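You operate a simulated robot arm through the tools that you are given. There is no shell and no other tool. Be economical: measure what you need, move in short steps, check, and stop when the job is done.

You run a simulated two-armed robot. Do the job below in one go: nothing can be reset, and whatever is moved stays where it is left.

JOB
Load the paper stack into the printer and print a test page.
Fine: push the guide up to the stack and the tray in. Where these are worked on the way, their far stop is far enough and under half their travel is too little: paper tray.
Where things are to end (x, y in the base frame): paper stack within 30 mm of [380, 60].

It is judged by the outcome, as a careful person would: the job done as asked, and still so three seconds after it is handed in. It fails if anything else is knocked over, pushed out of place, dropped, spilled or broken.

ROBOT AND FRAMES
Two 7-joint arms with fingered hands on one trunk, on a base that drives. Base frame: it is fixed to the floor where the robot stands at the start and does not move with it; the origin is under the middle of the robot, x ahead of it, y to its left, z up. Readings come in mm, rad, newtons and seconds.
The left shoulder is at the start at [21, 215, 1348], the right one opposite. With the tool pointing down near the work surface each hand reaches from about 100 to 660 mm from the robot's upright axis, wherever it stands, measured 20 degrees to its own side. Places, roughly: inside of the paper tray [400, 0, 900]; orange switch [500, 300, 900]; panel switch [800, 600, 1600]; paper guide [400, -100, 900]; paper tray [400, 0, 900]; printer power button [400, 200, 1100]; reader switch [200, 600, 1100]. Payload 3.6 kg a hand.
The tool frame of a hand sits at the grasp point between the pads (the TCP): z along the fingers, y along the line on which they close. The tips reach 22 mm beyond it. The gripper opens to 132 mm. The gripper's body begins 60 mm behind the TCP. The gripper is a hand of 4 fingers: y runs from the thumb to the fingers, the wrist lies at [0, 0, -203] in the tool frame, and closing takes about 1.5 s.
Orientation is that of the tool frame in the base frame, as a unit quaternion [x, y, z, w]. With the fingers straight down and closing along the base's y, the tool's x points along the base's -x, its y along +y and its z along -z.

CONTROLS
- The arms move only by the tool send_rows. It takes "left_deltas", "right_deltas" or both (then of equal length, played together; a hand with none holds still); each is one flat list of numbers, 6 for each row, row after row: the shift along the base's x, y, z in mm, then the turn, a rotation vector about the base's x, y, z in rad. In form: [tx, ty, tz, wx, wy, wz, tx, ty, tz, wx, wy, wz, ...]. A call has 1 to 20 rows; each row shifts and turns the commanded pose from where the row before left it. "left_hand" and "right_hand" are, for a hand that has rows, the opening, from 0 (shut) to 1 (fully open), set as the call begins (left out, the last holds). Rows are played at 5 a second. More than 50 mm and 0.15 rad between two rows, or a gripper value outside its range, and nothing of the call is played. A pose out of reach is approached as far as the arm can. The call stops where the force on the tool passes 40 N (or 10 N more than at its start, if that is more) or the arm is blocked; 0.2 s more then pass. The fingers move at their own pace (about 108 mm/s each) and stop on an object; they squeeze with about 30 N. The grip force told is the motor's: it shows also when the fingers shut on nothing. Time passes only in rows, and 0.2 s behind the last, so rows that do not move let the fingers close. It gives the time, the measured TCP pose, the force on the tool (base axes), the opening and the grip force at its end, in the units of the frame above (readings bear some noise), with the torque about the TCP (base axes, N m) and any sound that the robot's microphone picked up.
- Cameras (640 x 400 px; columns grow to the right, rows downward): "scene" is now at [161.7, 24, 1253.1]; the picture's right is [0.26, -0.97, -0.00], its down [-0.44, -0.12, -0.89] and it looks along [0.86, 0.23, -0.46] (base axes); focal length 214 px, centre (320, 200). "left" rides on the left gripper at [-53, -53, -84] in its tool frame; the picture's right is [0.71, -0.71, 0.00], its down [0.53, 0.53, -0.67] and it looks along [0.47, 0.47, 0.74] (tool axes); focal length 247 px, centre (320, 200). "right" rides on the right gripper at [53, -53, -84] in its tool frame; the picture's right is [0.71, 0.71, 0.00], its down [-0.53, 0.53, -0.67] and it looks along [-0.47, 0.47, 0.74] (tool axes); focal length 247 px, centre (320, 200). There is no depth. A picture from a camera that has moved, and an enlarged one, comes with that camera's place and axes in the base frame and with its lens.
- capture(camera): a new picture of that camera. The clock stands still meanwhile.
- lift_body(by): slides the trunk up (or, below 0, down) by that many mm; the arms and the scene camera ride with it, the base frame stays. It gives what a move gives, with no picture.
- drive_base(legs): drives the robot by 1 to 6 legs, each [ahead, turn to the left] in mm and rad, along the robot's own axes; the way and the turn of a leg run together, so that a leg with both is an arc; at most 1500 mm and 3.142 rad a leg. The arms and the cameras ride along, it lands a little off, and it stops where it bumps. It gives what a move gives.
- move_fingers(finger1, finger2, finger3, thumb_bend, hand): sets how far each is bent, from 0 (flat) to 100 (curled in); at 30 the hand is open as for a grip, at 70 the pads meet at the TCP. One left out holds its place. A second passes; each finger stops where it meets its share of the squeeze, and holds until it gets a number again. A gripper value or a shape takes the hand back. It gives what a move gives, with no picture; readings hold the bend of each and the force on the fingers (four entries, about 0 where the hand has none), thumb and palm.
- set_grasp(shape, hand): the hand has 4 fingers and takes this shape, open, in about a second: jaw (thumb against the fingers, like two jaws); tri (thumb and two fingers); tip (a fingertip pinch); poke (one finger out to press); point (the index stretched); flat (the hand flat); cup (the hand cupped); fist (a fist). The gripper value then closes the fingers along that shape, each until it touches; the sizes above hold for jaw. It gives what a move gives, with no picture.
- aim_head(pan, tilt): turns the head with the scene camera to pan (to the left, within 1.047 rad either way) and tilt (down, from -0.506 to 1.204), counted from straight ahead of the robot. It gives what a move gives.
- close_up(camera, box): a new picture of the part [left, top, right, bottom] of that camera's present view, enlarged. The clock stands still meanwhile.
- close_job(): hands the job in; it is judged then, once.

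Work in short steps. Places have to be worked out from the pictures, the camera data and where the tool is seen: move nearer, look again, correct. Check each grasp and each placing, and mend what went wrong. You have 120 turns and 108 pictures in all, those below and enlarged ones among them. Open the grippers and draw the arms clear of the work before you hand the job in, unless the task says otherwise; then end with one line.

The tools are called after ">>>" by a JSON object that holds its "api" and its "payload". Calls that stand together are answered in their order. send_rows: Moves the arms, as the interface text tells. Its arguments: {"type":"object","properties":{"left_deltas":{"type":"array","items":{"type":"number"}},"left_hand":{"type":"number"},"right_deltas":{"type":"array","items":{"type":"number"}},"right_hand":{"type":"number"}},"required":[]} The other tools are called the same way: lift_body (by) slides the trunk up or down; set_grasp (shape, hand) gives the hand a shape; move_fingers (finger1, finger2, finger3, thumb_bend, hand) moves the fingers one by one; drive_base (legs) drives the base; aim_head (pan, tilt) turns the head that bears the scene camera; capture (camera) takes a picture; close_up (camera, box) takes an enlarged picture of a part of a camera's view; close_job () hands the job in.

At the start:

```text
time_s: 0.0
left_tool_pos: [432.5, 202.7, 1317.9]
left_tool_rot: [-0.001, 1.0, 0.0, 0.0]
left_ft_force: [0.1, 0.2, -0.3]
left_torque: [0.01, -0.02, 0.03]
left_grip_width: 131.5
left_grasp_force: 0.1
left_shape: jaw
left_bend: [30.0, 30.0, 30.0, 30.0]
left_finger forces: [0.0, 0.1, 0.1, 0.1, 0.1, 0.0]
right_tool_pos: [412.6, -89.8, 1358.4]
right_tool_rot: [0.001, 1.0, 0.001, 0.0]
right_ft_force: [0.1, 0.4, 0.3]
right_torque: [-0.01, -0.05, 0.01]
right_grip_width: 131.9
right_grasp_force: 0.0
right_shape: jaw
right_bend: [30.0, 30.0, 30.0, 30.0]
right_finger forces: [0.0, 0.0, 0.0, 0.0, 0.0, 0.0]
trunk travel left (down, up): [-625.0, 51.0]
robot x, y, heading: [-0.7, -0.9, -0.002]
head pan, tilt: [0.264, 0.473]
```

scene: 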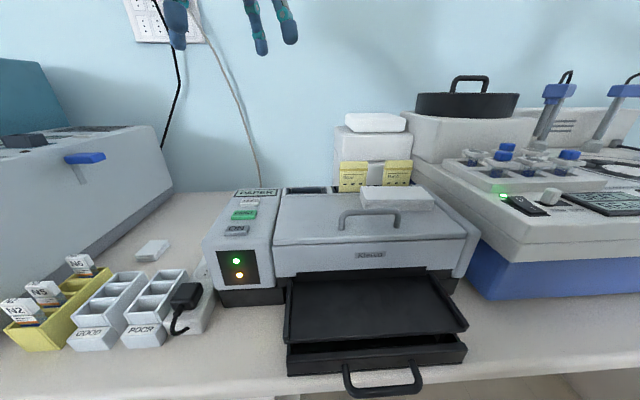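
right: 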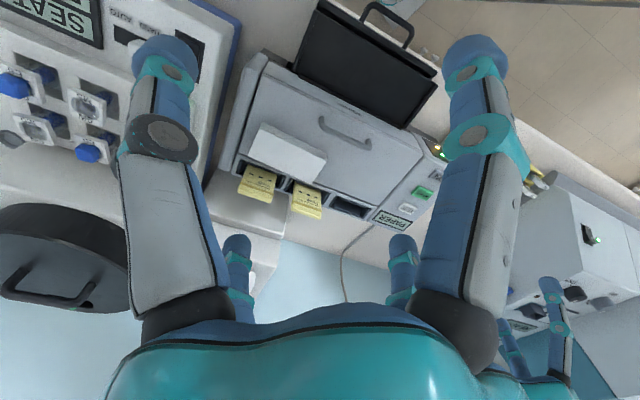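
left: 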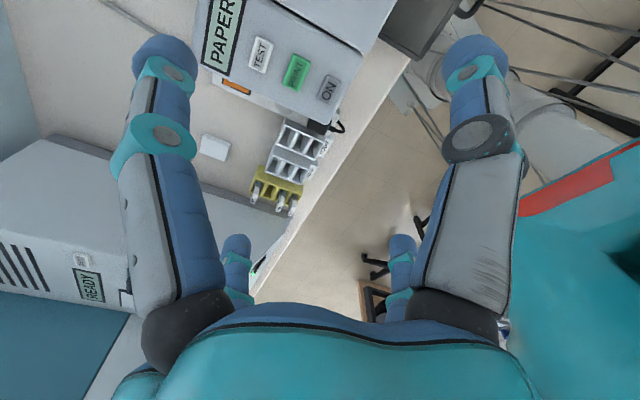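

The picture shows a printer with its tray pulled out, a white slab on the lid, and buttons on the left panel. I'll enlarge to see the details.

>>> {"api": "close_up", "payload": {"camera": "scene", "box": [190, 170, 350, 310]}}

>>> {"api": "close_up", "payload": {"camera": "scene", "box": [270, 100, 490, 400]}}

```text
2.86 times, centred on (270, 240) of scene
camera zoom: at [161.7, 24.0, 1253.1], right [0.26, -0.97, 0.0], down [-0.44, -0.12, -0.89], along [0.86, 0.23, -0.46], focal length 613 px, centre (463, 86)
```

zoom: 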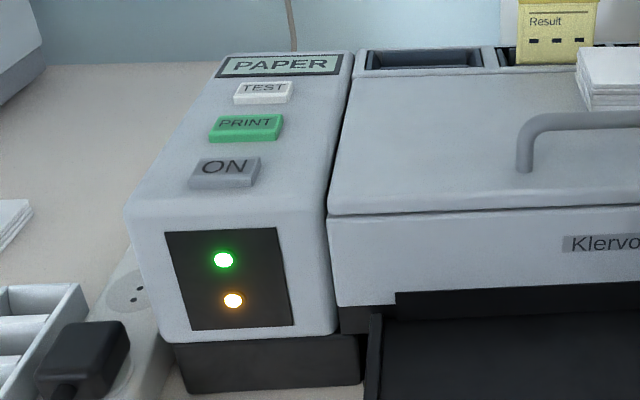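

```text
1.33 times, centred on (380, 250) of scene
camera zoom: at [161.7, 24.0, 1253.1], right [0.26, -0.97, 0.0], down [-0.44, -0.12, -0.89], along [0.86, 0.23, -0.46], focal length 286 px, centre (240, 133)
```

zoom: 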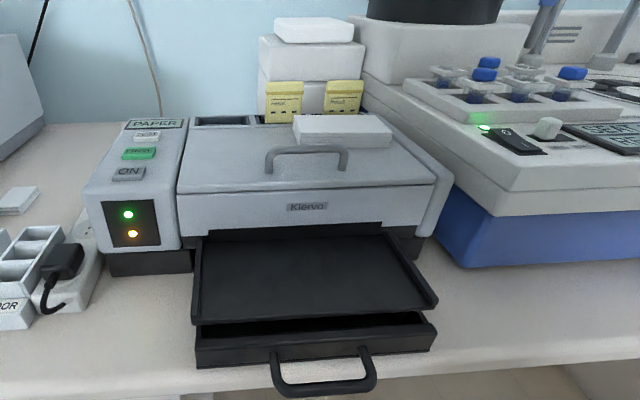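

I'll look steeper down at the tray to see where the inside and guide are.

>>> {"api": "aim_head", "payload": {"pan": 0.0, "tilt": 0.95}}

>>> {"api": "capture", "payload": {"camera": "scene"}}

>>> {"api": "close_up", "payload": {"camera": "right", "box": [210, 0, 460, 240]}}

```text
time_s: 0.9
left_tool_pos: [432.3, 204.1, 1320.4]
left_tool_rot: [0.0, 1.0, 0.0, 0.0]
left_ft_force: [0.3, -0.2, 0.1]
left_torque: [0.01, 0.01, -0.02]
left_grip_width: 131.9
left_grasp_force: 0.1
left_shape: jaw
left_bend: [30.0, 30.0, 30.0, 30.0]
left_finger forces: [0.0, 0.0, 0.0, 0.0, 0.0, 0.0]
right_tool_pos: [411.6, -89.3, 1358.0]
right_tool_rot: [0.001, 1.0, 0.0, 0.0]
right_ft_force: [0.9, -0.7, -1.2]
right_torque: [-0.02, 0.0, 0.03]
right_grip_width: 132.0
right_grasp_force: 0.0
right_shape: jaw
right_bend: [30.0, 30.0, 30.0, 30.0]
right_finger forces: [0.1, 0.1, 0.0, 0.0, 0.1, 0.0]
trunk travel left (down, up): [-625.0, 51.0]
robot x, y, heading: [1.3, 5.8, -0.001]
head pan, tilt: [0.0, 0.949]
```

```text
102 pictures are left
camera scene: at [146.1, 0.2, 1213.3], right [0.0, -1.0, 0.0], down [-0.81, 0.0, -0.58], along [0.58, 0.0, -0.81], focal length 214 px, centre (320, 200)
```

scene: 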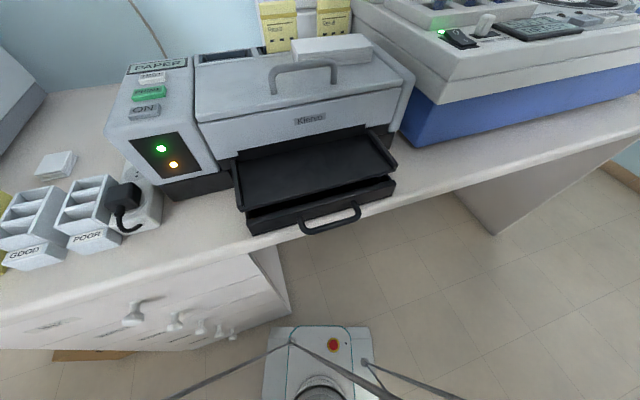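

```text
1.67 times, centred on (335, 120) of right
camera zoom: at [358.3, -143.1, 1443.9], right [-0.71, 0.71, 0.0], down [0.53, 0.52, 0.67], along [0.47, 0.47, -0.74], focal length 412 px, centre (295, 333)
```

zoom: 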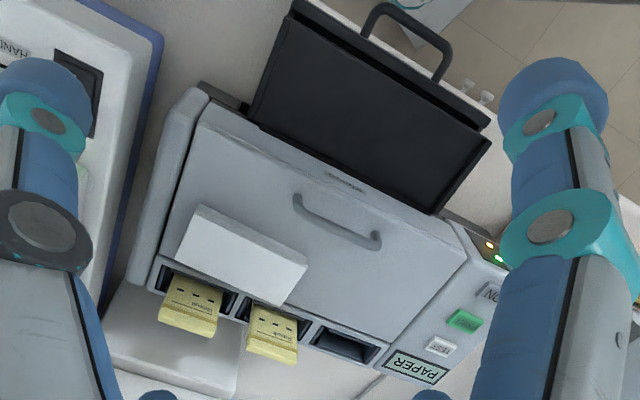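

Drawer front runs about (311,121)→(414,-147), so the printer is yawed ~21°. I look closer at the tray and at both white slabs.

>>> {"api": "close_up", "payload": {"camera": "scene", "box": [220, 110, 420, 240]}}

>>> {"api": "close_up", "payload": {"camera": "scene", "box": [100, 20, 400, 200]}}

```text
3.08 times, centred on (320, 175) of scene
camera zoom: at [146.1, 0.2, 1213.3], right [0.0, -1.0, 0.0], down [-0.81, 0.0, -0.58], along [0.58, 0.0, -0.81], focal length 660 px, centre (320, 277)
```

zoom: 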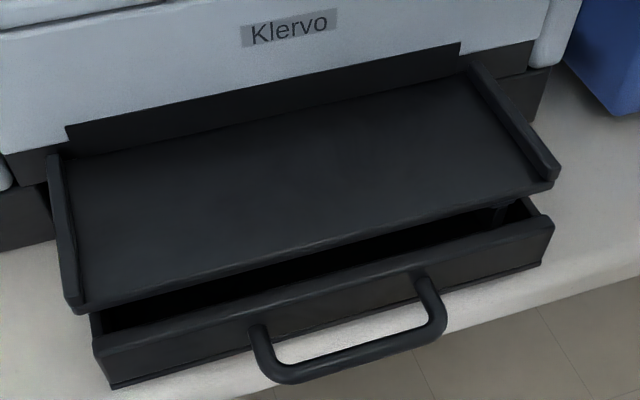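

```text
2.13 times, centred on (250, 110) of scene
camera zoom: at [146.1, 0.2, 1213.3], right [0.0, -1.0, 0.0], down [-0.81, 0.0, -0.58], along [0.58, 0.0, -0.81], focal length 458 px, centre (469, 392)
```

zoom: 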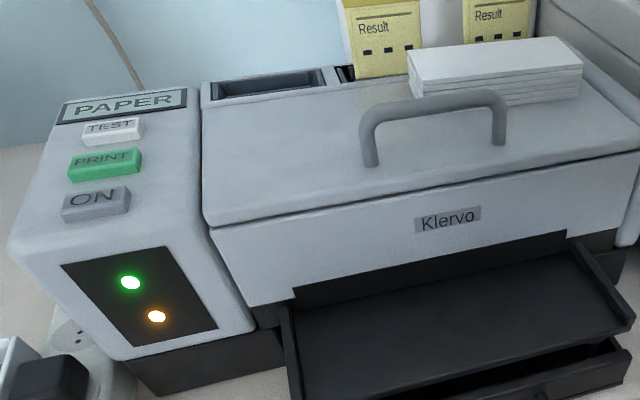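

Drawer with U-handle lies beneath a fixed output tray; the stack (~120×85) sits on the lid at about (525,-25), top z≈1077. I bring the right hand above the handle, turned -69° so it closes along the drawer's travel, and look.

>>> {"api": "send_rows", "payload": {"right_deltas": [-13.2, 3, -27.8, 0, 0, -0.1204, -13.2, 3, -27.8, 0, 0, -0.1204, -13.2, 3, -27.8, 0, 0, -0.1204, -13.2, 3, -27.8, 0, 0, -0.1204, -13.2, 3, -27.8, 0, 0, -0.1204, -13.2, 3, -27.8, 0, 0, -0.1204, -13.2, 3, -27.8, 0, 0, -0.1204, -13.2, 3, -27.8, 0, 0, -0.1204, -13.2, 3, -27.8, 0, 0, -0.1204, -13.2, 3, -27.8, 0, 0, -0.1204]}}

>>> {"api": "capture", "payload": {"camera": "right"}}

>>> {"api": "capture", "payload": {"camera": "scene"}}

```text
time_s: 3.1
left_tool_pos: [432.3, 204.2, 1319.6]
left_tool_rot: [-0.001, 1.0, 0.0, 0.0]
left_ft_force: [-0.6, -0.2, 0.7]
left_torque: [0.02, -0.02, 0.02]
left_grip_width: 132.0
left_grasp_force: 0.0
left_shape: jaw
left_bend: [30.0, 30.0, 30.0, 30.0]
left_finger forces: [0.1, 0.0, 0.0, 0.0, 0.1, 0.0]
right_tool_pos: [280.1, -59.3, 1080.2]
right_tool_rot: [0.569, 0.822, -0.001, 0.0]
right_ft_force: [-0.5, 0.0, -0.5]
right_torque: [-0.02, -0.03, -0.03]
right_grip_width: 131.8
right_grasp_force: 0.0
right_shape: jaw
right_bend: [30.0, 30.0, 30.0, 30.0]
right_finger forces: [0.0, 0.1, 0.0, 0.0, 0.1, 0.0]
trunk travel left (down, up): [-625.0, 51.0]
robot x, y, heading: [-0.2, -1.4, -0.005]
head pan, tilt: [0.0, 0.949]
```

```text
98 pictures are left
camera right: at [210.5, -28.2, 1165.4], right [0.41, 0.91, 0.0], down [0.68, -0.31, 0.67], along [0.61, -0.27, -0.74], focal length 247 px, centre (320, 200)
```

right: 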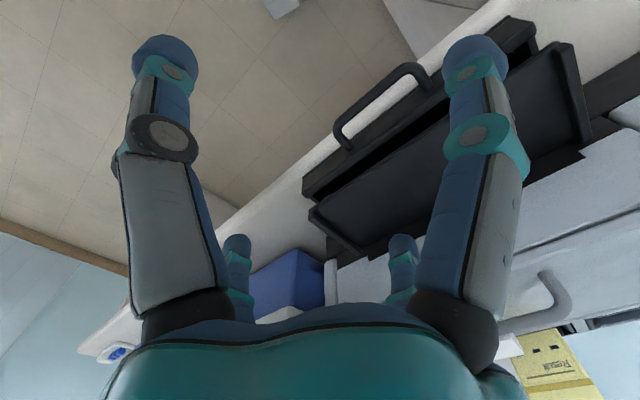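

```text
97 pictures are left
camera scene: at [145.9, 0.2, 1213.3], right [0.0, -1.0, 0.0], down [-0.81, 0.0, -0.58], along [0.58, 0.0, -0.81], focal length 214 px, centre (320, 200)
```

scene: 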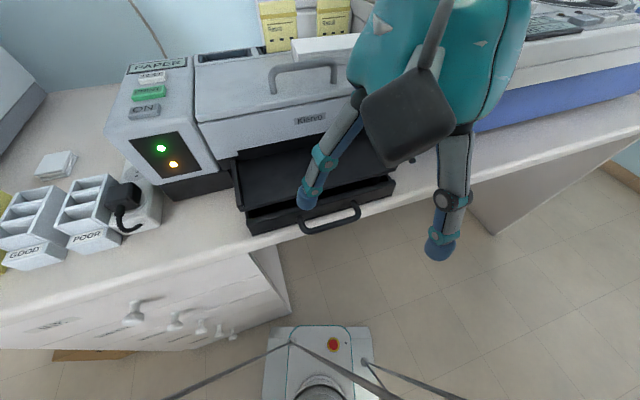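

The handle bar runs from about (355,-68) to (315,32), z≈865. I narrow the grip and come over it at z≈960 for a closer look.

>>> {"api": "send_rows", "payload": {"right_deltas": [0, 0, 0, 0, 0, 0, 0, 0, 0, 0, 0, 0, 0, 0, 0, 0, 0, 0, 10, 8, -20, 0, 0, 0, 10, 8, -20, 0, 0, 0, 10, 8, -20, 0, 0, 0, 10, 8, -20, 0, 0, 0, 5, 8, -20, 0, 0, 0, 0, 0, -20, 0, 0, 0], "right_hand": 0.25}}

>>> {"api": "capture", "payload": {"camera": "right"}}

>>> {"api": "close_up", "payload": {"camera": "scene", "box": [220, 110, 420, 240]}}

```text
time_s: 5.2
left_tool_pos: [431.2, 202.5, 1320.6]
left_tool_rot: [0.0, 1.0, 0.0, 0.001]
left_ft_force: [-0.2, 0.1, 0.4]
left_torque: [0.02, -0.07, 0.0]
left_grip_width: 131.8
left_grasp_force: 0.1
left_shape: jaw
left_bend: [30.0, 30.0, 30.0, 30.0]
left_finger forces: [0.0, 0.0, 0.0, 0.0, 0.0, 0.0]
right_tool_pos: [328.4, -16.3, 970.1]
right_tool_rot: [0.566, 0.824, 0.009, 0.003]
right_ft_force: [-6.2, -6.1, 18.2]
right_torque: [0.11, -0.38, -0.07]
right_grip_width: 32.5
right_grasp_force: 0.0
right_shape: jaw
right_bend: [78.0, 83.0, 78.0, 70.0]
right_finger forces: [0.0, 21.2, 0.0, 0.0, 0.0, 0.1]
trunk travel left (down, up): [-625.0, 51.0]
robot x, y, heading: [-1.4, 0.0, 0.001]
head pan, tilt: [0.0, 0.949]
stopped in row 9 (right hand): the force on the tool passed its limit at 46 N (the readings are from after the stop); the commanded pose is now the measured one
```

```text
96 pictures are left
camera right: at [257.2, 12.8, 1054.4], right [0.41, 0.91, 0.02], down [0.67, -0.31, 0.67], along [0.62, -0.26, -0.74], focal length 247 px, centre (320, 200)
```

right: 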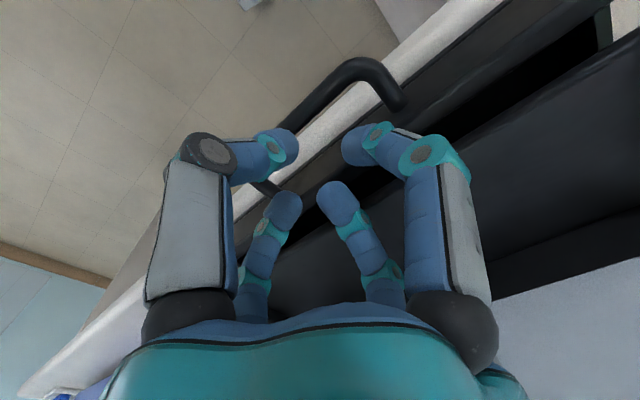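

```text
3.08 times, centred on (320, 175) of scene
camera zoom: at [144.0, -0.6, 1213.7], right [0.0, -1.0, 0.0], down [-0.81, 0.0, -0.58], along [0.58, 0.0, -0.81], focal length 660 px, centre (320, 277)
```

zoom: 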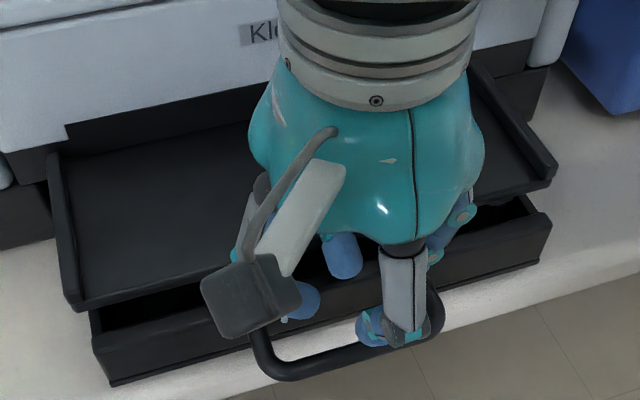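

A finger touched the output tray (top ≈945) so its knuckles bulge too far for a vertical approach; handle is at z≈890, centre (330,-19). I raise the hand, back the base off 200 mm, then tilt the tool to come in from the front.

>>> {"api": "send_rows", "payload": {"right_deltas": [-5, 0, 30, 0, 0, 0, -20, 0, 40, 0, 0, 0, -20, 0, 20, 0, 0, 0]}}

>>> {"api": "drive_base", "payload": {"legs": [[-200, 0]]}}

```text
time_s: 6.0
left_tool_pos: [432.5, 205.1, 1320.7]
left_tool_rot: [-0.002, 1.0, 0.0, 0.0]
left_ft_force: [0.0, 0.2, -0.4]
left_torque: [0.01, 0.01, 0.01]
left_grip_width: 131.5
left_grasp_force: 0.1
left_shape: jaw
left_bend: [30.0, 30.0, 30.0, 30.0]
left_finger forces: [0.1, 0.0, 0.0, 0.0, 0.1, 0.0]
right_tool_pos: [284.6, -17.4, 1058.7]
right_tool_rot: [0.567, 0.824, 0.007, 0.003]
right_ft_force: [-0.8, 0.6, 0.1]
right_torque: [0.01, 0.0, 0.02]
right_grip_width: 33.0
right_grasp_force: 0.1
right_shape: jaw
right_bend: [78.0, 78.0, 78.0, 70.0]
right_finger forces: [0.0, 0.0, 0.1, 0.0, 0.0, 0.0]
trunk travel left (down, up): [-625.0, 51.0]
robot x, y, heading: [2.7, 4.8, -0.006]
head pan, tilt: [0.0, 0.949]
```

```text
time_s: 7.6
left_tool_pos: [228.9, 204.6, 1319.4]
left_tool_rot: [-0.001, 1.0, 0.0, 0.001]
left_ft_force: [-0.2, -0.1, -0.5]
left_torque: [-0.01, -0.06, 0.0]
left_grip_width: 131.7
left_grasp_force: 0.0
left_shape: jaw
left_bend: [30.0, 30.0, 30.0, 30.0]
left_finger forces: [0.0, 0.1, 0.1, 0.1, 0.0, 0.0]
right_tool_pos: [83.1, -16.9, 1058.2]
right_tool_rot: [0.566, 0.824, 0.008, 0.003]
right_ft_force: [-0.6, 1.0, -0.3]
right_torque: [-0.03, -0.05, -0.01]
right_grip_width: 33.1
right_grasp_force: 0.0
right_shape: jaw
right_bend: [78.0, 78.0, 78.0, 70.0]
right_finger forces: [0.1, 0.0, 0.0, 0.0, 0.1, 0.0]
trunk travel left (down, up): [-625.0, 51.0]
robot x, y, heading: [-200.0, -0.5, -0.001]
head pan, tilt: [0.0, 0.949]
```

Now tilt 0.7 rad and approach a point 80 mm before the bar, along the tool axis.

>>> {"api": "send_rows", "payload": {"right_deltas": [33, -3.3, -17, 0.0479, -0.1316, 0, 33, -3.3, -17, 0.0479, -0.1316, 0, 33, -3.3, -17, 0.0479, -0.1316, 0, 33, -3.3, -17, 0.0479, -0.1316, 0, 33, -3.3, -17, 0.0479, -0.1316, 0, 34, -3.3, -18, 0, 0, 0]}}

>>> {"api": "aim_head", "payload": {"pan": 0.0, "tilt": 0.6}}

>>> {"api": "capture", "payload": {"camera": "right"}}

>>> {"api": "capture", "payload": {"camera": "scene"}}

```text
time_s: 9.0
left_tool_pos: [231.7, 204.5, 1320.2]
left_tool_rot: [-0.001, 1.0, 0.0, -0.001]
left_ft_force: [-0.4, 0.1, 0.0]
left_torque: [-0.01, 0.01, 0.02]
left_grip_width: 131.8
left_grasp_force: 0.0
left_shape: jaw
left_bend: [30.0, 30.0, 30.0, 30.0]
left_finger forces: [0.1, 0.1, 0.1, 0.0, 0.0, 0.0]
right_tool_pos: [281.7, -35.9, 953.8]
right_tool_rot: [0.53, 0.772, 0.287, 0.202]
right_ft_force: [0.1, 0.5, 0.8]
right_torque: [-0.02, -0.02, 0.01]
right_grip_width: 33.0
right_grasp_force: 0.2
right_shape: jaw
right_bend: [78.0, 78.0, 78.0, 70.0]
right_finger forces: [0.0, 0.1, 0.1, 0.0, 0.0, 0.0]
trunk travel left (down, up): [-625.0, 51.0]
robot x, y, heading: [-205.2, 0.0, 0.003]
head pan, tilt: [0.0, 0.949]
```

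```text
time_s: 9.8
left_tool_pos: [230.2, 203.8, 1319.5]
left_tool_rot: [-0.001, 1.0, -0.001, 0.0]
left_ft_force: [-0.6, 0.4, -0.7]
left_torque: [0.01, 0.0, 0.0]
left_grip_width: 131.7
left_grasp_force: 0.0
left_shape: jaw
left_bend: [30.0, 30.0, 30.0, 30.0]
left_finger forces: [0.0, 0.0, 0.1, 0.0, 0.1, 0.0]
right_tool_pos: [281.2, -37.0, 955.0]
right_tool_rot: [0.529, 0.773, 0.286, 0.201]
right_ft_force: [0.7, 0.5, -0.3]
right_torque: [0.01, 0.01, 0.04]
right_grip_width: 33.2
right_grasp_force: 0.0
right_shape: jaw
right_bend: [78.0, 78.0, 78.0, 70.0]
right_finger forces: [0.0, 0.0, 0.0, 0.1, 0.0, 0.0]
trunk travel left (down, up): [-625.0, 51.0]
robot x, y, heading: [-200.2, 3.1, 0.004]
head pan, tilt: [0.0, 0.6]
```

```text
94 pictures are left
camera right: at [172.7, -20.3, 984.4], right [0.25, 0.85, 0.46], down [0.15, -0.5, 0.85], along [0.96, -0.14, -0.25], focal length 247 px, centre (320, 200)
```

right: 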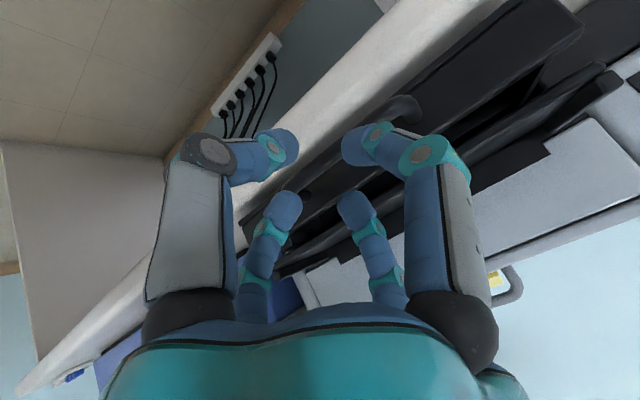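

```text
93 pictures are left
camera scene: at [-39.9, 0.4, 1241.6], right [0.0, -1.0, 0.0], down [-0.57, 0.0, -0.82], along [0.82, 0.0, -0.57], focal length 214 px, centre (320, 200)
```

scene: 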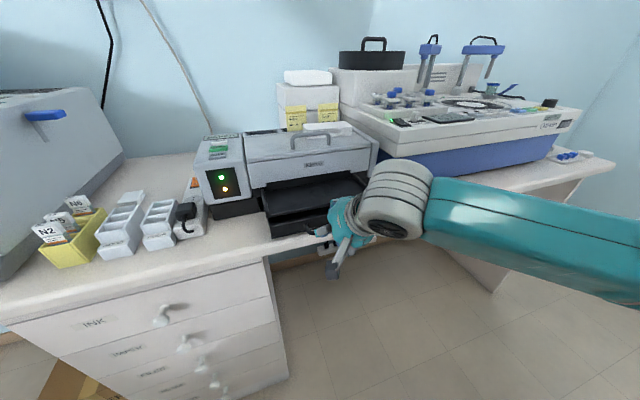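

The bar's image doesn't fit z=890; three views triangulate it nearer (311,-17,930). I'll zoom to verify.

>>> {"api": "close_up", "payload": {"camera": "right", "box": [230, 60, 470, 240]}}

>>> {"api": "close_up", "payload": {"camera": "scene", "box": [240, 160, 400, 290]}}

>>> {"api": "capture", "payload": {"camera": "left"}}

```text
2.22 times, centred on (350, 150) of right
camera zoom: at [172.7, -20.3, 984.4], right [0.25, 0.85, 0.46], down [0.15, -0.5, 0.85], along [0.96, -0.14, -0.25], focal length 549 px, centre (253, 311)
```

zoom: 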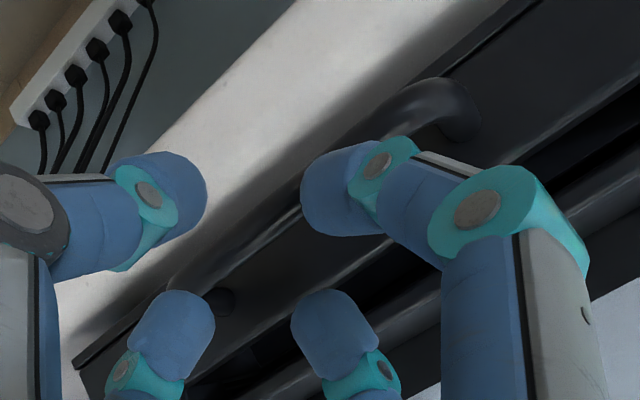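

```text
3.08 times, centred on (320, 225) of scene
camera zoom: at [-39.9, 0.4, 1241.6], right [0.0, -1.0, 0.0], down [-0.57, 0.0, -0.82], along [0.82, 0.0, -0.57], focal length 660 px, centre (320, 123)
```

zoom: 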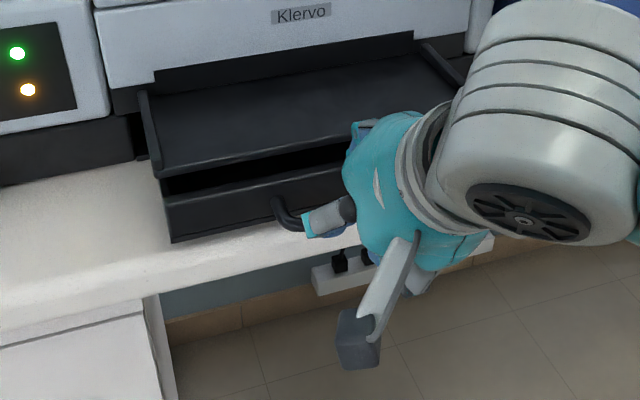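

```text
90 pictures are left
camera left: at [283.8, 152.0, 1404.5], right [-0.71, -0.71, 0.0], down [-0.53, 0.53, 0.67], along [-0.47, 0.47, -0.74], focal length 247 px, centre (320, 200)
```

left: 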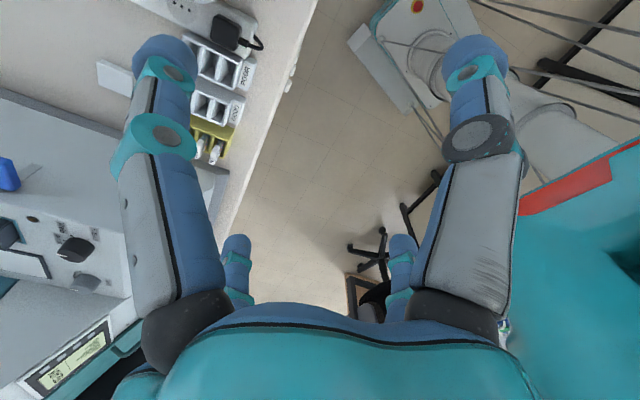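

Bar centre now (309,-17,928), ~37 mm clear of the drawer front. I shift onto its axis, then advance along the tool axis so the bar lies between thumb and fingers.

>>> {"api": "send_rows", "payload": {"right_deltas": [4, 9.8, 5.7, 0, 0, 0, 6.7, 2.2, -8.5, 0, 0, 0, 6.7, 2.2, -8.5, 0, 0, 0, 6.7, 2.2, -8.5, 0, 0, 0], "right_hand": 0.28}}

>>> {"api": "close_up", "payload": {"camera": "right", "box": [230, 60, 470, 240]}}

```text
time_s: 10.8
left_tool_pos: [229.4, 205.2, 1322.1]
left_tool_rot: [-0.001, 1.0, 0.0, 0.001]
left_ft_force: [-0.1, 0.1, -0.9]
left_torque: [0.01, 0.01, 0.02]
left_grip_width: 131.9
left_grasp_force: 0.1
left_shape: jaw
left_bend: [30.0, 30.0, 30.0, 30.0]
left_finger forces: [0.1, 0.1, 0.0, 0.1, 0.1, 0.1]
right_tool_pos: [306.3, -17.1, 942.6]
right_tool_rot: [0.527, 0.77, 0.294, 0.204]
right_ft_force: [3.5, 0.2, 32.4]
right_torque: [0.82, -0.17, -0.13]
right_grip_width: 38.1
right_grasp_force: 0.0
right_shape: jaw
right_bend: [81.0, 44.0, 78.0, 70.0]
right_finger forces: [22.6, 9.5, 0.5, 0.0, 0.0, 0.0]
trunk travel left (down, up): [-625.0, 51.0]
robot x, y, heading: [-203.2, -2.2, 0.002]
head pan, tilt: [0.0, 0.6]
```

```text
2.22 times, centred on (350, 150) of right
camera zoom: at [197.4, -2.2, 970.1], right [0.24, 0.85, 0.47], down [0.14, -0.51, 0.85], along [0.96, -0.14, -0.24], focal length 549 px, centre (253, 311)
```

zoom: 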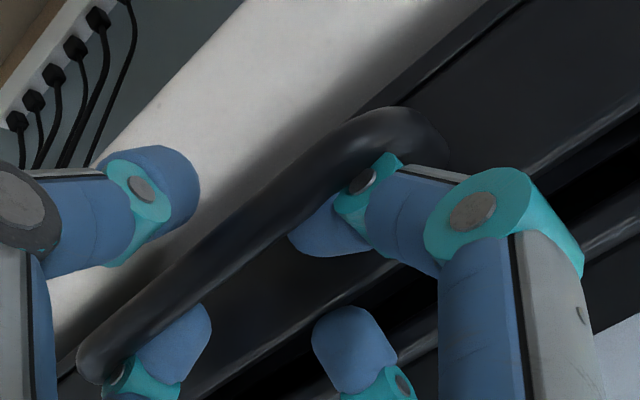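

The bar lies between the thumb and the fingers, which are behind it, with some contact. I ease up 6 mm and close on it.

>>> {"api": "send_rows", "payload": {"right_deltas": [-2, -1, 5, 0, 0, 0, 0, 0, 0, 0, 0, 0]}}

>>> {"api": "close_up", "payload": {"camera": "right", "box": [230, 60, 470, 240]}}

>>> {"api": "close_up", "payload": {"camera": "scene", "box": [260, 180, 380, 280]}}

```text
time_s: 11.4
left_tool_pos: [230.2, 204.0, 1322.5]
left_tool_rot: [-0.001, 1.0, 0.0, 0.001]
left_ft_force: [-0.1, -0.8, 0.7]
left_torque: [0.02, 0.02, -0.03]
left_grip_width: 131.6
left_grasp_force: 0.1
left_shape: jaw
left_bend: [30.0, 30.0, 30.0, 30.0]
left_finger forces: [0.0, 0.1, 0.0, 0.0, 0.0, 0.0]
right_tool_pos: [302.5, -19.7, 942.2]
right_tool_rot: [0.529, 0.772, 0.287, 0.202]
right_ft_force: [1.2, -1.3, 22.5]
right_torque: [0.63, 0.09, 0.01]
right_grip_width: 37.8
right_grasp_force: 0.1
right_shape: jaw
right_bend: [81.0, 45.0, 78.0, 70.0]
right_finger forces: [17.5, 5.6, 0.2, 0.0, 0.1, 0.0]
trunk travel left (down, up): [-625.0, 51.0]
robot x, y, heading: [-203.7, 0.2, -0.002]
head pan, tilt: [0.0, 0.6]
```

```text
2.22 times, centred on (350, 150) of right
camera zoom: at [193.7, -3.9, 971.0], right [0.24, 0.85, 0.46], down [0.14, -0.5, 0.85], along [0.96, -0.14, -0.24], focal length 549 px, centre (253, 311)
```

zoom: 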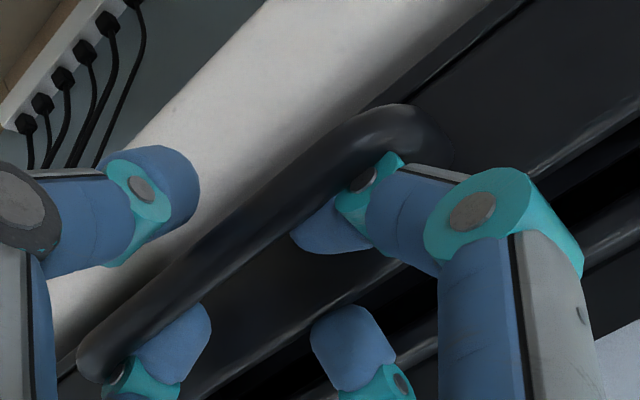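

```text
4.00 times, centred on (320, 230) of scene
camera zoom: at [-41.9, 0.2, 1242.0], right [0.0, -1.0, 0.0], down [-0.56, 0.0, -0.83], along [0.83, 0.0, -0.56], focal length 858 px, centre (320, 80)
```

zoom: 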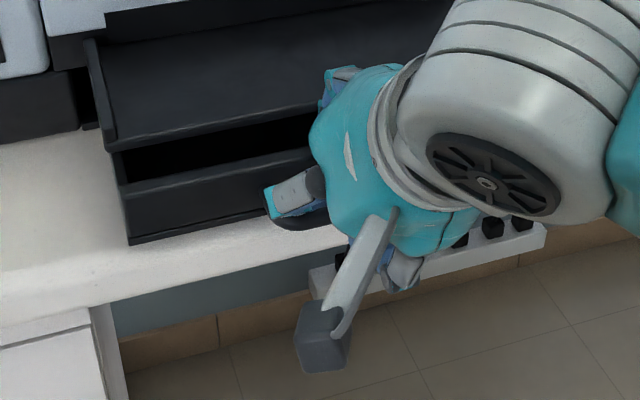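

Same state; I close the hand onto the bar and watch the readings.

>>> {"api": "send_rows", "payload": {"right_deltas": [0, 0, 0, 0, 0, 0, 0, 0, 0, 0, 0, 0, 0, 0, 0, 0, 0, 0, 0, 0, 0, 0, 0, 0, 0, 0, 0, 0, 0, 0], "right_hand": 0.0}}

>>> {"api": "close_up", "payload": {"camera": "right", "box": [230, 60, 470, 240]}}

```text
time_s: 12.6
left_tool_pos: [230.4, 205.0, 1320.2]
left_tool_rot: [0.0, 1.0, 0.0, -0.001]
left_ft_force: [-0.2, -0.1, -0.3]
left_torque: [0.0, -0.03, 0.03]
left_grip_width: 131.9
left_grasp_force: 0.0
left_shape: jaw
left_bend: [30.0, 30.0, 30.0, 30.0]
left_finger forces: [0.0, 0.0, 0.0, 0.0, 0.0, 0.0]
right_tool_pos: [303.0, -19.6, 940.6]
right_tool_rot: [0.53, 0.772, 0.286, 0.202]
right_ft_force: [-2.3, 3.2, 10.1]
right_torque: [0.41, -0.83, 0.02]
right_grip_width: 20.0
right_grasp_force: 30.2
right_shape: jaw
right_bend: [81.0, 80.0, 70.0, 66.0]
right_finger forces: [2.1, 41.7, 0.1, 0.0, 28.0, 0.0]
trunk travel left (down, up): [-625.0, 51.0]
robot x, y, heading: [-204.0, 1.1, 0.001]
head pan, tilt: [0.0, 0.6]
```

```text
2.22 times, centred on (350, 150) of right
camera zoom: at [193.6, -3.9, 969.4], right [0.24, 0.85, 0.46], down [0.15, -0.5, 0.85], along [0.96, -0.14, -0.25], focal length 549 px, centre (253, 311)
```

zoom: 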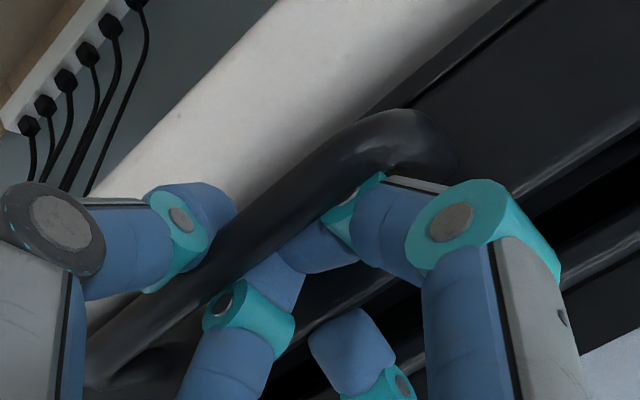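

Gripped (finger 2 against thumb, 30 N). Now pull along the drawer's axis, 100 mm first.

>>> {"api": "send_rows", "payload": {"right_deltas": [-9.5, -3.2, 0, 0, 0, 0, -14.2, -4.7, 0, 0, 0, 0, -14.2, -4.7, 0, 0, 0, 0, -14.2, -4.7, 0, 0, 0, 0, -14.2, -4.7, 0, 0, 0, 0, -14.2, -4.7, 0, 0, 0, 0, -14.2, -4.7, 0, 0, 0, 0]}}

>>> {"api": "capture", "payload": {"camera": "scene"}}

```text
time_s: 14.2
left_tool_pos: [230.2, 205.4, 1321.2]
left_tool_rot: [-0.001, 1.0, 0.0, 0.0]
left_ft_force: [0.0, -1.6, -0.3]
left_torque: [0.01, -0.02, 0.02]
left_grip_width: 131.8
left_grasp_force: 0.2
left_shape: jaw
left_bend: [30.0, 30.0, 30.0, 30.0]
left_finger forces: [0.0, 0.0, 0.0, 0.0, 0.0, 0.1]
right_tool_pos: [206.4, -52.9, 940.7]
right_tool_rot: [0.53, 0.772, 0.287, 0.203]
right_ft_force: [-1.6, 3.6, 6.5]
right_torque: [0.39, -0.77, -0.02]
right_grip_width: 19.7
right_grasp_force: 30.3
right_shape: jaw
right_bend: [81.0, 80.0, 70.0, 66.0]
right_finger forces: [1.7, 42.1, 0.0, 0.1, 28.6, 0.0]
trunk travel left (down, up): [-625.0, 51.0]
robot x, y, heading: [-198.9, -0.8, 0.0]
head pan, tilt: [0.0, 0.6]
```

```text
85 pictures are left
camera scene: at [-41.1, 0.6, 1241.9], right [0.0, -1.0, 0.0], down [-0.56, 0.0, -0.83], along [0.83, 0.0, -0.56], focal length 214 px, centre (320, 200)
```

scene: 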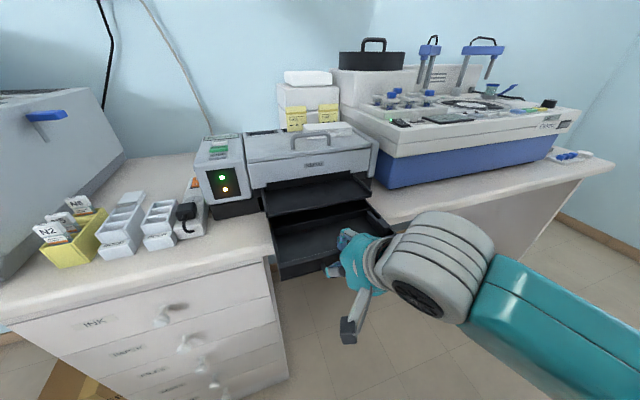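

The drawer slides out easily, open 100 mm. I continue until it stops.

>>> {"api": "send_rows", "payload": {"right_deltas": [-9.5, -3.2, 0, 0, 0, 0, -9.5, -3.2, 0, 0, 0, 0, -9.5, -3.2, 0, 0, 0, 0, -9.5, -3.2, 0, 0, 0, 0, -9.5, -3.2, 0, 0, 0, 0, -9.5, -3.2, 0, 0, 0, 0, -9.5, -3.2, 0, 0, 0, 0, -9.5, -3.2, 0, 0, 0, 0, -9.5, -3.2, 0, 0, 0, 0, -9.5, -3.2, 0, 0, 0, 0]}}

>>> {"api": "close_up", "payload": {"camera": "scene", "box": [200, 130, 440, 290]}}

```text
time_s: 15.1
left_tool_pos: [237.4, 206.5, 1318.8]
left_tool_rot: [-0.001, 1.0, 0.0, -0.003]
left_ft_force: [-0.1, 0.3, 0.1]
left_torque: [-0.01, -0.02, -0.01]
left_grip_width: 131.8
left_grasp_force: 0.0
left_shape: jaw
left_bend: [30.0, 30.0, 30.0, 30.0]
left_finger forces: [0.0, 0.0, 0.0, 0.0, 0.0, 0.1]
right_tool_pos: [189.0, -58.9, 941.5]
right_tool_rot: [0.529, 0.77, 0.292, 0.204]
right_ft_force: [37.0, 20.0, -24.7]
right_torque: [0.15, -0.07, -0.18]
right_grip_width: 16.9
right_grasp_force: 30.1
right_shape: jaw
right_bend: [81.0, 46.0, 70.0, 70.0]
right_finger forces: [3.4, 39.5, 0.1, 0.1, 30.3, 0.1]
trunk travel left (down, up): [-625.0, 51.0]
robot x, y, heading: [-201.8, -2.1, 0.008]
head pan, tilt: [0.0, 0.6]
stopped in row 4 (right hand): the force on the tool passed its limit at 50 N (the readings are from after the stop); the commanded pose is now the measured one
```

```text
2.50 times, centred on (320, 210) of scene
camera zoom: at [-34.0, 2.0, 1240.4], right [0.0, -1.0, 0.0], down [-0.57, 0.0, -0.82], along [0.82, 0.0, -0.57], focal length 536 px, centre (320, 175)
```

zoom: 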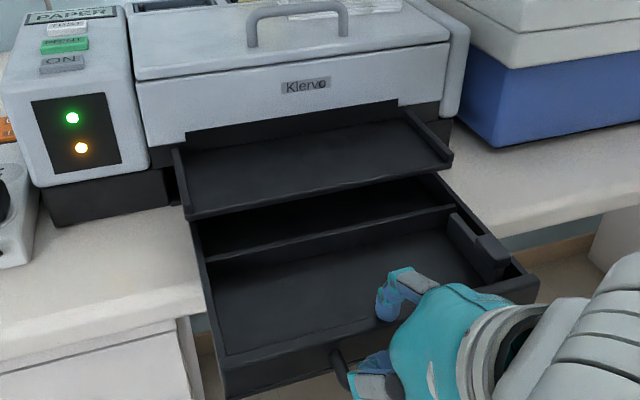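

Drawer is at its far stop (~115 mm out): front compartment ~107 deep, guide at its right end. Stack should sit at about (270,24) now, which becomes (380,60) when closed. I release the handle and retreat along the tool axis.

>>> {"api": "send_rows", "payload": {"right_deltas": [2, 1, 0, 0, 0, 0, 0, 0, 0, 0, 0, 0, 0, 0, 0, 0, 0, 0, -9, -3, 12, 0, 0, 0, -9, -3, 12, 0, 0, 0, -12, -4, 16, 0, 0, 0, -12, -4, 16, 0, 0, 0, -12, -4, 16, 0, 0, 0, -6, -20, 30, 0, 0, 0, -6, -20, 30, 0, 0, 0], "right_hand": 0.28}}

>>> {"api": "capture", "payload": {"camera": "scene"}}

```text
time_s: 17.2
left_tool_pos: [231.0, 204.8, 1320.7]
left_tool_rot: [-0.001, 1.0, 0.0, 0.0]
left_ft_force: [-0.5, -0.4, -0.7]
left_torque: [-0.02, 0.01, 0.01]
left_grip_width: 131.9
left_grasp_force: 0.0
left_shape: jaw
left_bend: [30.0, 30.0, 30.0, 30.0]
left_finger forces: [0.0, 0.0, 0.1, 0.0, 0.1, 0.0]
right_tool_pos: [118.5, -118.3, 1073.1]
right_tool_rot: [0.53, 0.771, 0.287, 0.205]
right_ft_force: [-1.0, 0.1, 0.3]
right_torque: [0.0, -0.01, -0.01]
right_grip_width: 37.0
right_grasp_force: 0.0
right_shape: jaw
right_bend: [78.0, 78.0, 78.0, 70.0]
right_finger forces: [0.0, 0.0, 0.0, 0.0, 0.0, 0.1]
trunk travel left (down, up): [-625.0, 51.0]
robot x, y, heading: [-199.1, 0.3, 0.005]
head pan, tilt: [0.0, 0.6]
```

```text
83 pictures are left
camera scene: at [-40.5, 1.2, 1241.8], right [0.0, -1.0, 0.0], down [-0.56, 0.0, -0.83], along [0.83, 0.0, -0.56], focal length 214 px, centre (320, 200)
```

scene: 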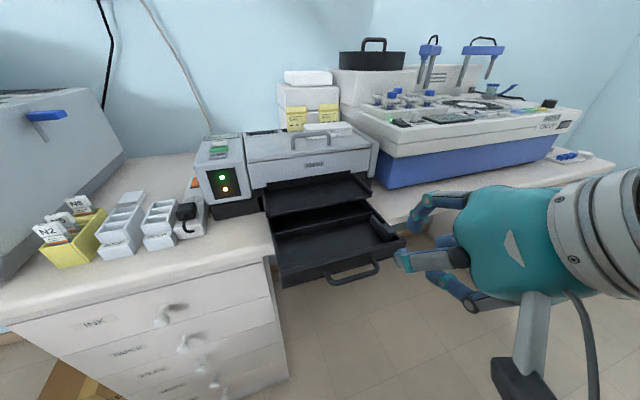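

The drawer stays open. Next I level the right hand, raise it, turn it to face the printer squarely (yaw +18°), then drive forward 150 mm.

>>> {"api": "send_rows", "payload": {"right_deltas": [0, 0, 30, -0.0479, 0.1316, 0, 0, 0, 30, -0.0479, 0.1316, 0, 0, 0, 30, -0.0479, 0.1316, 0, 0, 0, 30, -0.0479, 0.1316, 0, 0, 0, 20, -0.0479, 0.1316, 0, 0, 0, 0, 0, 0, 0.14, 0, 0, 0, 0, 0, 0.14, 0, 0, 0, 0, 0, 0.14, 0, 0, 0, 0, 0, 0.14, 0, 0, 0, 0, 0, 0.14, 0, 0, 0, 0, 0, 0.14, 0, 0, 0, 0, 0, 0.14, 0, 0, 0, 0, 0, 0.14, 0, 0, 0, 0, 0, 0.14, 0, 0, 0, 0, 0, 0.14, 0, 0, 0, 0, 0, 0.12], "right_hand": 1.0}}

>>> {"api": "drive_base", "payload": {"legs": [[150, 0]]}}

```text
time_s: 17.8
left_tool_pos: [231.6, 202.7, 1321.3]
left_tool_rot: [-0.001, 1.0, 0.001, 0.0]
left_ft_force: [0.2, -0.4, 1.1]
left_torque: [0.01, 0.01, -0.02]
left_grip_width: 131.7
left_grasp_force: 0.1
left_shape: jaw
left_bend: [30.0, 30.0, 30.0, 30.0]
left_finger forces: [0.0, 0.0, 0.1, 0.0, 0.0, 0.1]
right_tool_pos: [113.0, -170.2, 1066.8]
right_tool_rot: [0.525, 0.82, 0.115, 0.197]
right_ft_force: [0.5, 0.5, 0.3]
right_torque: [0.04, -0.04, 0.0]
right_grip_width: 132.0
right_grasp_force: 0.1
right_shape: jaw
right_bend: [30.0, 30.0, 30.0, 30.0]
right_finger forces: [0.0, 0.0, 0.1, 0.1, 0.0, 0.0]
right hand out of reach, approached as far as the arm can: row 2
trunk travel left (down, up): [-625.0, 51.0]
robot x, y, heading: [-204.1, 0.6, 0.003]
head pan, tilt: [0.0, 0.6]
stopped in row 2 (right hand): the arm was blocked; the commanded pose is now the measured one
```

```text
time_s: 19.2
left_tool_pos: [382.3, 205.6, 1322.6]
left_tool_rot: [-0.002, 1.0, 0.0, -0.001]
left_ft_force: [0.6, 0.4, 0.6]
left_torque: [-0.02, 0.02, 0.0]
left_grip_width: 131.8
left_grasp_force: 0.0
left_shape: jaw
left_bend: [30.0, 30.0, 30.0, 30.0]
left_finger forces: [0.1, 0.0, 0.0, 0.0, 0.1, 0.0]
right_tool_pos: [263.3, -167.8, 1067.9]
right_tool_rot: [0.525, 0.821, 0.114, 0.196]
right_ft_force: [0.3, 1.5, 0.2]
right_torque: [0.02, 0.0, 0.02]
right_grip_width: 131.8
right_grasp_force: 0.0
right_shape: jaw
right_bend: [30.0, 30.0, 30.0, 30.0]
right_finger forces: [0.0, 0.1, 0.0, 0.1, 0.0, 0.0]
trunk travel left (down, up): [-625.0, 51.0]
robot x, y, heading: [-49.3, 1.3, 0.004]
head pan, tilt: [0.0, 0.6]
```

The wrist hit a limit there, so I work from this nearer stance: turn to level with yaw 18.5° while rising and moving to a viewpoint by the stack.

>>> {"api": "send_rows", "payload": {"right_deltas": [5, 2.5, 20, -0.029, 0.0351, 0.1302, 5, 2.5, 20, -0.029, 0.0351, 0.1302, 10, 2.5, 20, -0.029, 0.0351, 0.1302, 16, 2.5, 15, -0.029, 0.0351, 0.1302, 20, 2.5, 15, -0.029, 0.0351, 0.1302, 20, 2.5, 10, -0.029, 0.0351, 0.1302, 20, 2.5, 10, -0.029, 0.0351, 0.1302, 20, 2.5, 10, -0.029, 0.0351, 0.1302, 20, 2.5, 10, -0.029, 0.0351, 0.1302, 20, 2.5, 0, -0.029, 0.0351, 0.1302, 20, 2.5, 0, -0.029, 0.0351, 0.1302]}}

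>>> {"api": "capture", "payload": {"camera": "right"}}

>>> {"api": "capture", "payload": {"camera": "scene"}}

```text
time_s: 19.7
left_tool_pos: [382.2, 204.4, 1322.3]
left_tool_rot: [-0.001, 1.0, -0.001, -0.001]
left_ft_force: [0.8, 0.3, 0.3]
left_torque: [0.0, 0.0, 0.03]
left_grip_width: 132.0
left_grasp_force: 0.1
left_shape: jaw
left_bend: [30.0, 30.0, 30.0, 30.0]
left_finger forces: [0.0, 0.1, 0.1, 0.1, 0.1, 0.1]
right_tool_pos: [262.0, -219.0, 1056.8]
right_tool_rot: [0.433, 0.874, 0.009, 0.221]
right_ft_force: [0.0, -0.5, -0.3]
right_torque: [-0.02, 0.04, 0.03]
right_grip_width: 131.6
right_grasp_force: 0.1
right_shape: jaw
right_bend: [30.0, 30.0, 30.0, 30.0]
right_finger forces: [0.1, 0.0, 0.1, 0.1, 0.0, 0.0]
right hand out of reach, approached as far as the arm can: row 1, 2
trunk travel left (down, up): [-625.0, 51.0]
robot x, y, heading: [-50.4, -3.0, 0.003]
head pan, tilt: [0.0, 0.6]
stopped in row 2 (right hand): the arm was blocked; the commanded pose is now the measured one
```

```text
82 pictures are left
camera right: at [160.2, -197.5, 1102.2], right [0.16, 0.98, -0.12], down [0.41, 0.04, 0.91], along [0.9, -0.19, -0.39], focal length 247 px, centre (320, 200)
```

right: 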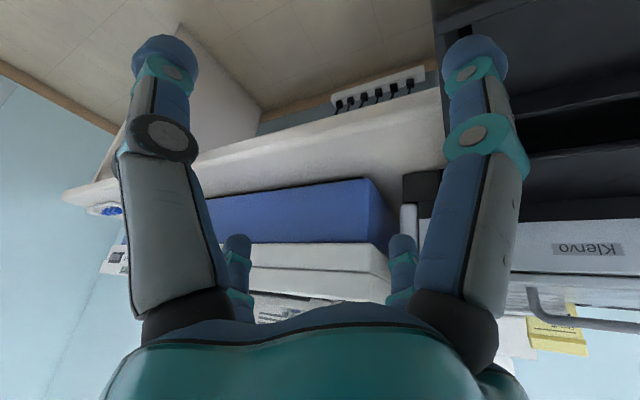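

```text
81 pictures are left
camera scene: at [111.1, 0.5, 1241.6], right [0.0, -1.0, 0.0], down [-0.57, 0.0, -0.82], along [0.82, 0.0, -0.57], focal length 214 px, centre (320, 200)
```

scene: 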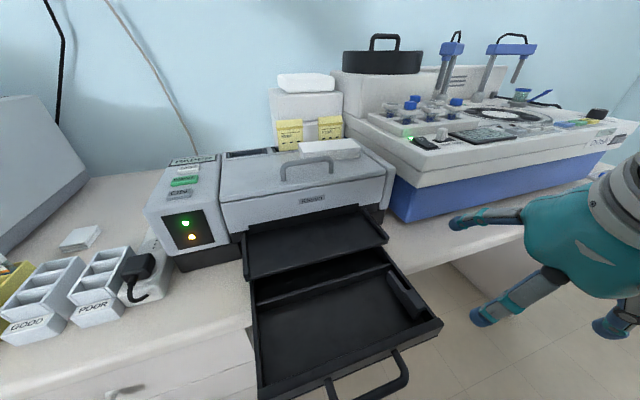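

The wrist is at a joint limit near the body. I try pure translation up and left first, without rotating.

>>> {"api": "send_rows", "payload": {"right_deltas": [0, 0, 20, 0, 0, 0, 0, 0, 20, 0, 0, 0, 5, 0, 30, 0, 0, 0, 10, 0, 30, 0, 0, 0, 10, 5, 30, 0, 0, 0, 10, 5, 20, 0, 0, 0]}}

```text
time_s: 20.2
left_tool_pos: [381.1, 205.0, 1323.6]
left_tool_rot: [-0.001, 1.0, 0.0, 0.0]
left_ft_force: [0.0, 0.4, 0.5]
left_torque: [0.01, 0.03, -0.03]
left_grip_width: 132.1
left_grasp_force: 0.1
left_shape: jaw
left_bend: [30.0, 30.0, 30.0, 30.0]
left_finger forces: [0.0, 0.0, 0.0, 0.0, 0.1, 0.0]
right_tool_pos: [257.1, -269.3, 1074.3]
right_tool_rot: [0.405, 0.874, -0.079, 0.256]
right_ft_force: [0.3, 1.1, -0.3]
right_torque: [0.0, 0.01, -0.01]
right_grip_width: 131.8
right_grasp_force: 0.1
right_shape: jaw
right_bend: [30.0, 30.0, 30.0, 30.0]
right_finger forces: [0.1, 0.0, 0.0, 0.1, 0.0, 0.1]
right hand out of reach, approached as far as the arm can: row 2
trunk travel left (down, up): [-625.0, 51.0]
robot x, y, heading: [-47.8, 1.5, 0.002]
head pan, tilt: [0.0, 0.6]
stopped in row 2 (right hand): the arm was blocked; the commanded pose is now the measured one
```

Still folded; I try extending forward, with a slight levelling turn.

>>> {"api": "send_rows", "payload": {"right_deltas": [15, 0, 5, 0, 0, 0, 15, 0, 5, 0, 0, 0, 15, 0, 10, 0, 0, 0, 15, 0, 10, 0, 0, 0]}}

>>> {"api": "capture", "payload": {"camera": "scene"}}

```text
time_s: 21.4
left_tool_pos: [381.7, 205.4, 1323.3]
left_tool_rot: [-0.001, 1.0, 0.0, 0.0]
left_ft_force: [0.0, 0.6, 0.9]
left_torque: [-0.01, 0.01, -0.04]
left_grip_width: 131.8
left_grasp_force: 0.0
left_shape: jaw
left_bend: [30.0, 30.0, 30.0, 30.0]
left_finger forces: [0.0, 0.0, 0.0, 0.0, 0.0, 0.1]
right_tool_pos: [312.2, -308.4, 1100.3]
right_tool_rot: [0.399, 0.864, -0.141, 0.273]
right_ft_force: [0.8, 0.4, 0.5]
right_torque: [0.02, 0.04, -0.02]
right_grip_width: 132.0
right_grasp_force: 0.1
right_shape: jaw
right_bend: [30.0, 30.0, 30.0, 30.0]
right_finger forces: [0.1, 0.0, 0.0, 0.0, 0.0, 0.0]
trunk travel left (down, up): [-625.0, 51.0]
robot x, y, heading: [-51.3, -1.3, 0.005]
head pan, tilt: [0.0, 0.6]
stopped in row 4 (right hand): the arm was blocked; the commanded pose is now the measured one
```

```text
80 pictures are left
camera scene: at [110.0, 0.4, 1241.8], right [0.0, -1.0, 0.0], down [-0.57, 0.0, -0.82], along [0.82, 0.0, -0.57], focal length 214 px, centre (320, 200)
```

scene: 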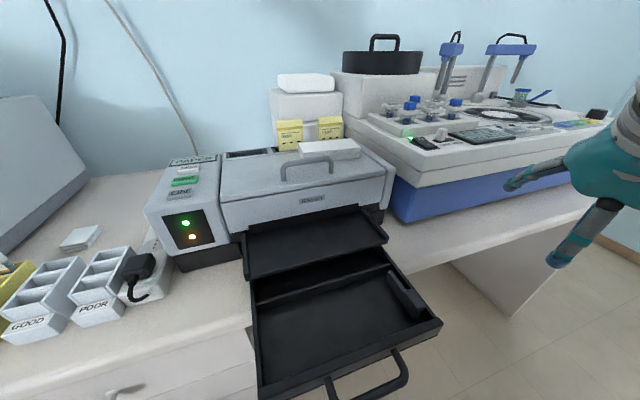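

The hand is clear of everything. I try a pure rotation back to neutral (tool down) in place.

>>> {"api": "send_rows", "payload": {"right_deltas": [0, 0, 0, 0.037, 0.0715, 0.1045, 0, 0, 0, 0.037, 0.0715, 0.1045, 0, 0, 0, 0.037, 0.0715, 0.1045, 0, 0, 0, 0.037, 0.0715, 0.1045, 0, 0, 0, 0.037, 0.0715, 0.1045, 0, 0, 0, 0.037, 0.0715, 0.1045, 0, 0, 0, 0.037, 0.0715, 0.1045, 0, 0, 0, 0.037, 0.0715, 0.1045]}}

```text
time_s: 22.1
left_tool_pos: [382.1, 204.3, 1323.9]
left_tool_rot: [0.0, 1.0, -0.001, 0.0]
left_ft_force: [-0.2, -1.4, 0.4]
left_torque: [0.04, 0.0, 0.01]
left_grip_width: 131.8
left_grasp_force: 0.1
left_shape: jaw
left_bend: [30.0, 30.0, 30.0, 30.0]
left_finger forces: [0.0, 0.0, 0.1, 0.0, 0.0, 0.0]
right_tool_pos: [307.7, -369.5, 1107.1]
right_tool_rot: [0.3, 0.908, -0.193, 0.221]
right_ft_force: [0.4, 0.4, 0.0]
right_torque: [0.04, 0.01, 0.03]
right_grip_width: 131.9
right_grasp_force: 0.1
right_shape: jaw
right_bend: [30.0, 30.0, 30.0, 30.0]
right_finger forces: [0.1, 0.0, 0.0, 0.0, 0.0, 0.0]
right hand out of reach, approached as far as the arm can: row 3
trunk travel left (down, up): [-625.0, 51.0]
robot x, y, heading: [-48.9, 1.0, 0.001]
head pan, tilt: [0.0, 0.6]
stopped in row 3 (right hand): the arm was blocked; the commanded pose is now the measured one
```

Rotation progresses though the hand drifts right; repeating with the remaining rotation and a bit of lift.

>>> {"api": "send_rows", "payload": {"right_deltas": [0, 0, 15, 0.066, 0.076, 0.103, 0, 0, 15, 0.066, 0.076, 0.103, 0, 0, 15, 0.066, 0.076, 0.103, 0, 0, 15, 0.066, 0.076, 0.103, 0, 0, 15, 0.066, 0.076, 0.103, 0, 0, 15, 0.066, 0.076, 0.103]}}

```text
time_s: 22.7
left_tool_pos: [383.2, 204.9, 1323.3]
left_tool_rot: [-0.001, 1.0, 0.0, -0.001]
left_ft_force: [0.0, 0.0, -0.8]
left_torque: [-0.01, 0.02, 0.01]
left_grip_width: 131.8
left_grasp_force: 0.1
left_shape: jaw
left_bend: [30.0, 30.0, 30.0, 30.0]
left_finger forces: [0.0, 0.1, 0.1, 0.0, 0.1, 0.0]
right_tool_pos: [298.0, -442.1, 1153.7]
right_tool_rot: [0.26, 0.916, -0.24, 0.187]
right_ft_force: [0.2, -0.6, 0.2]
right_torque: [-0.01, 0.0, -0.02]
right_grip_width: 132.2
right_grasp_force: 0.1
right_shape: jaw
right_bend: [30.0, 30.0, 30.0, 30.0]
right_finger forces: [0.0, 0.0, 0.0, 0.0, 0.0, 0.1]
right hand out of reach, approached as far as the arm can: row 2
trunk travel left (down, up): [-625.0, 51.0]
robot x, y, heading: [-52.1, -0.0, 0.006]
head pan, tilt: [0.0, 0.6]
stopped in row 2 (right hand): the arm was blocked; the commanded pose is now the measured one
```

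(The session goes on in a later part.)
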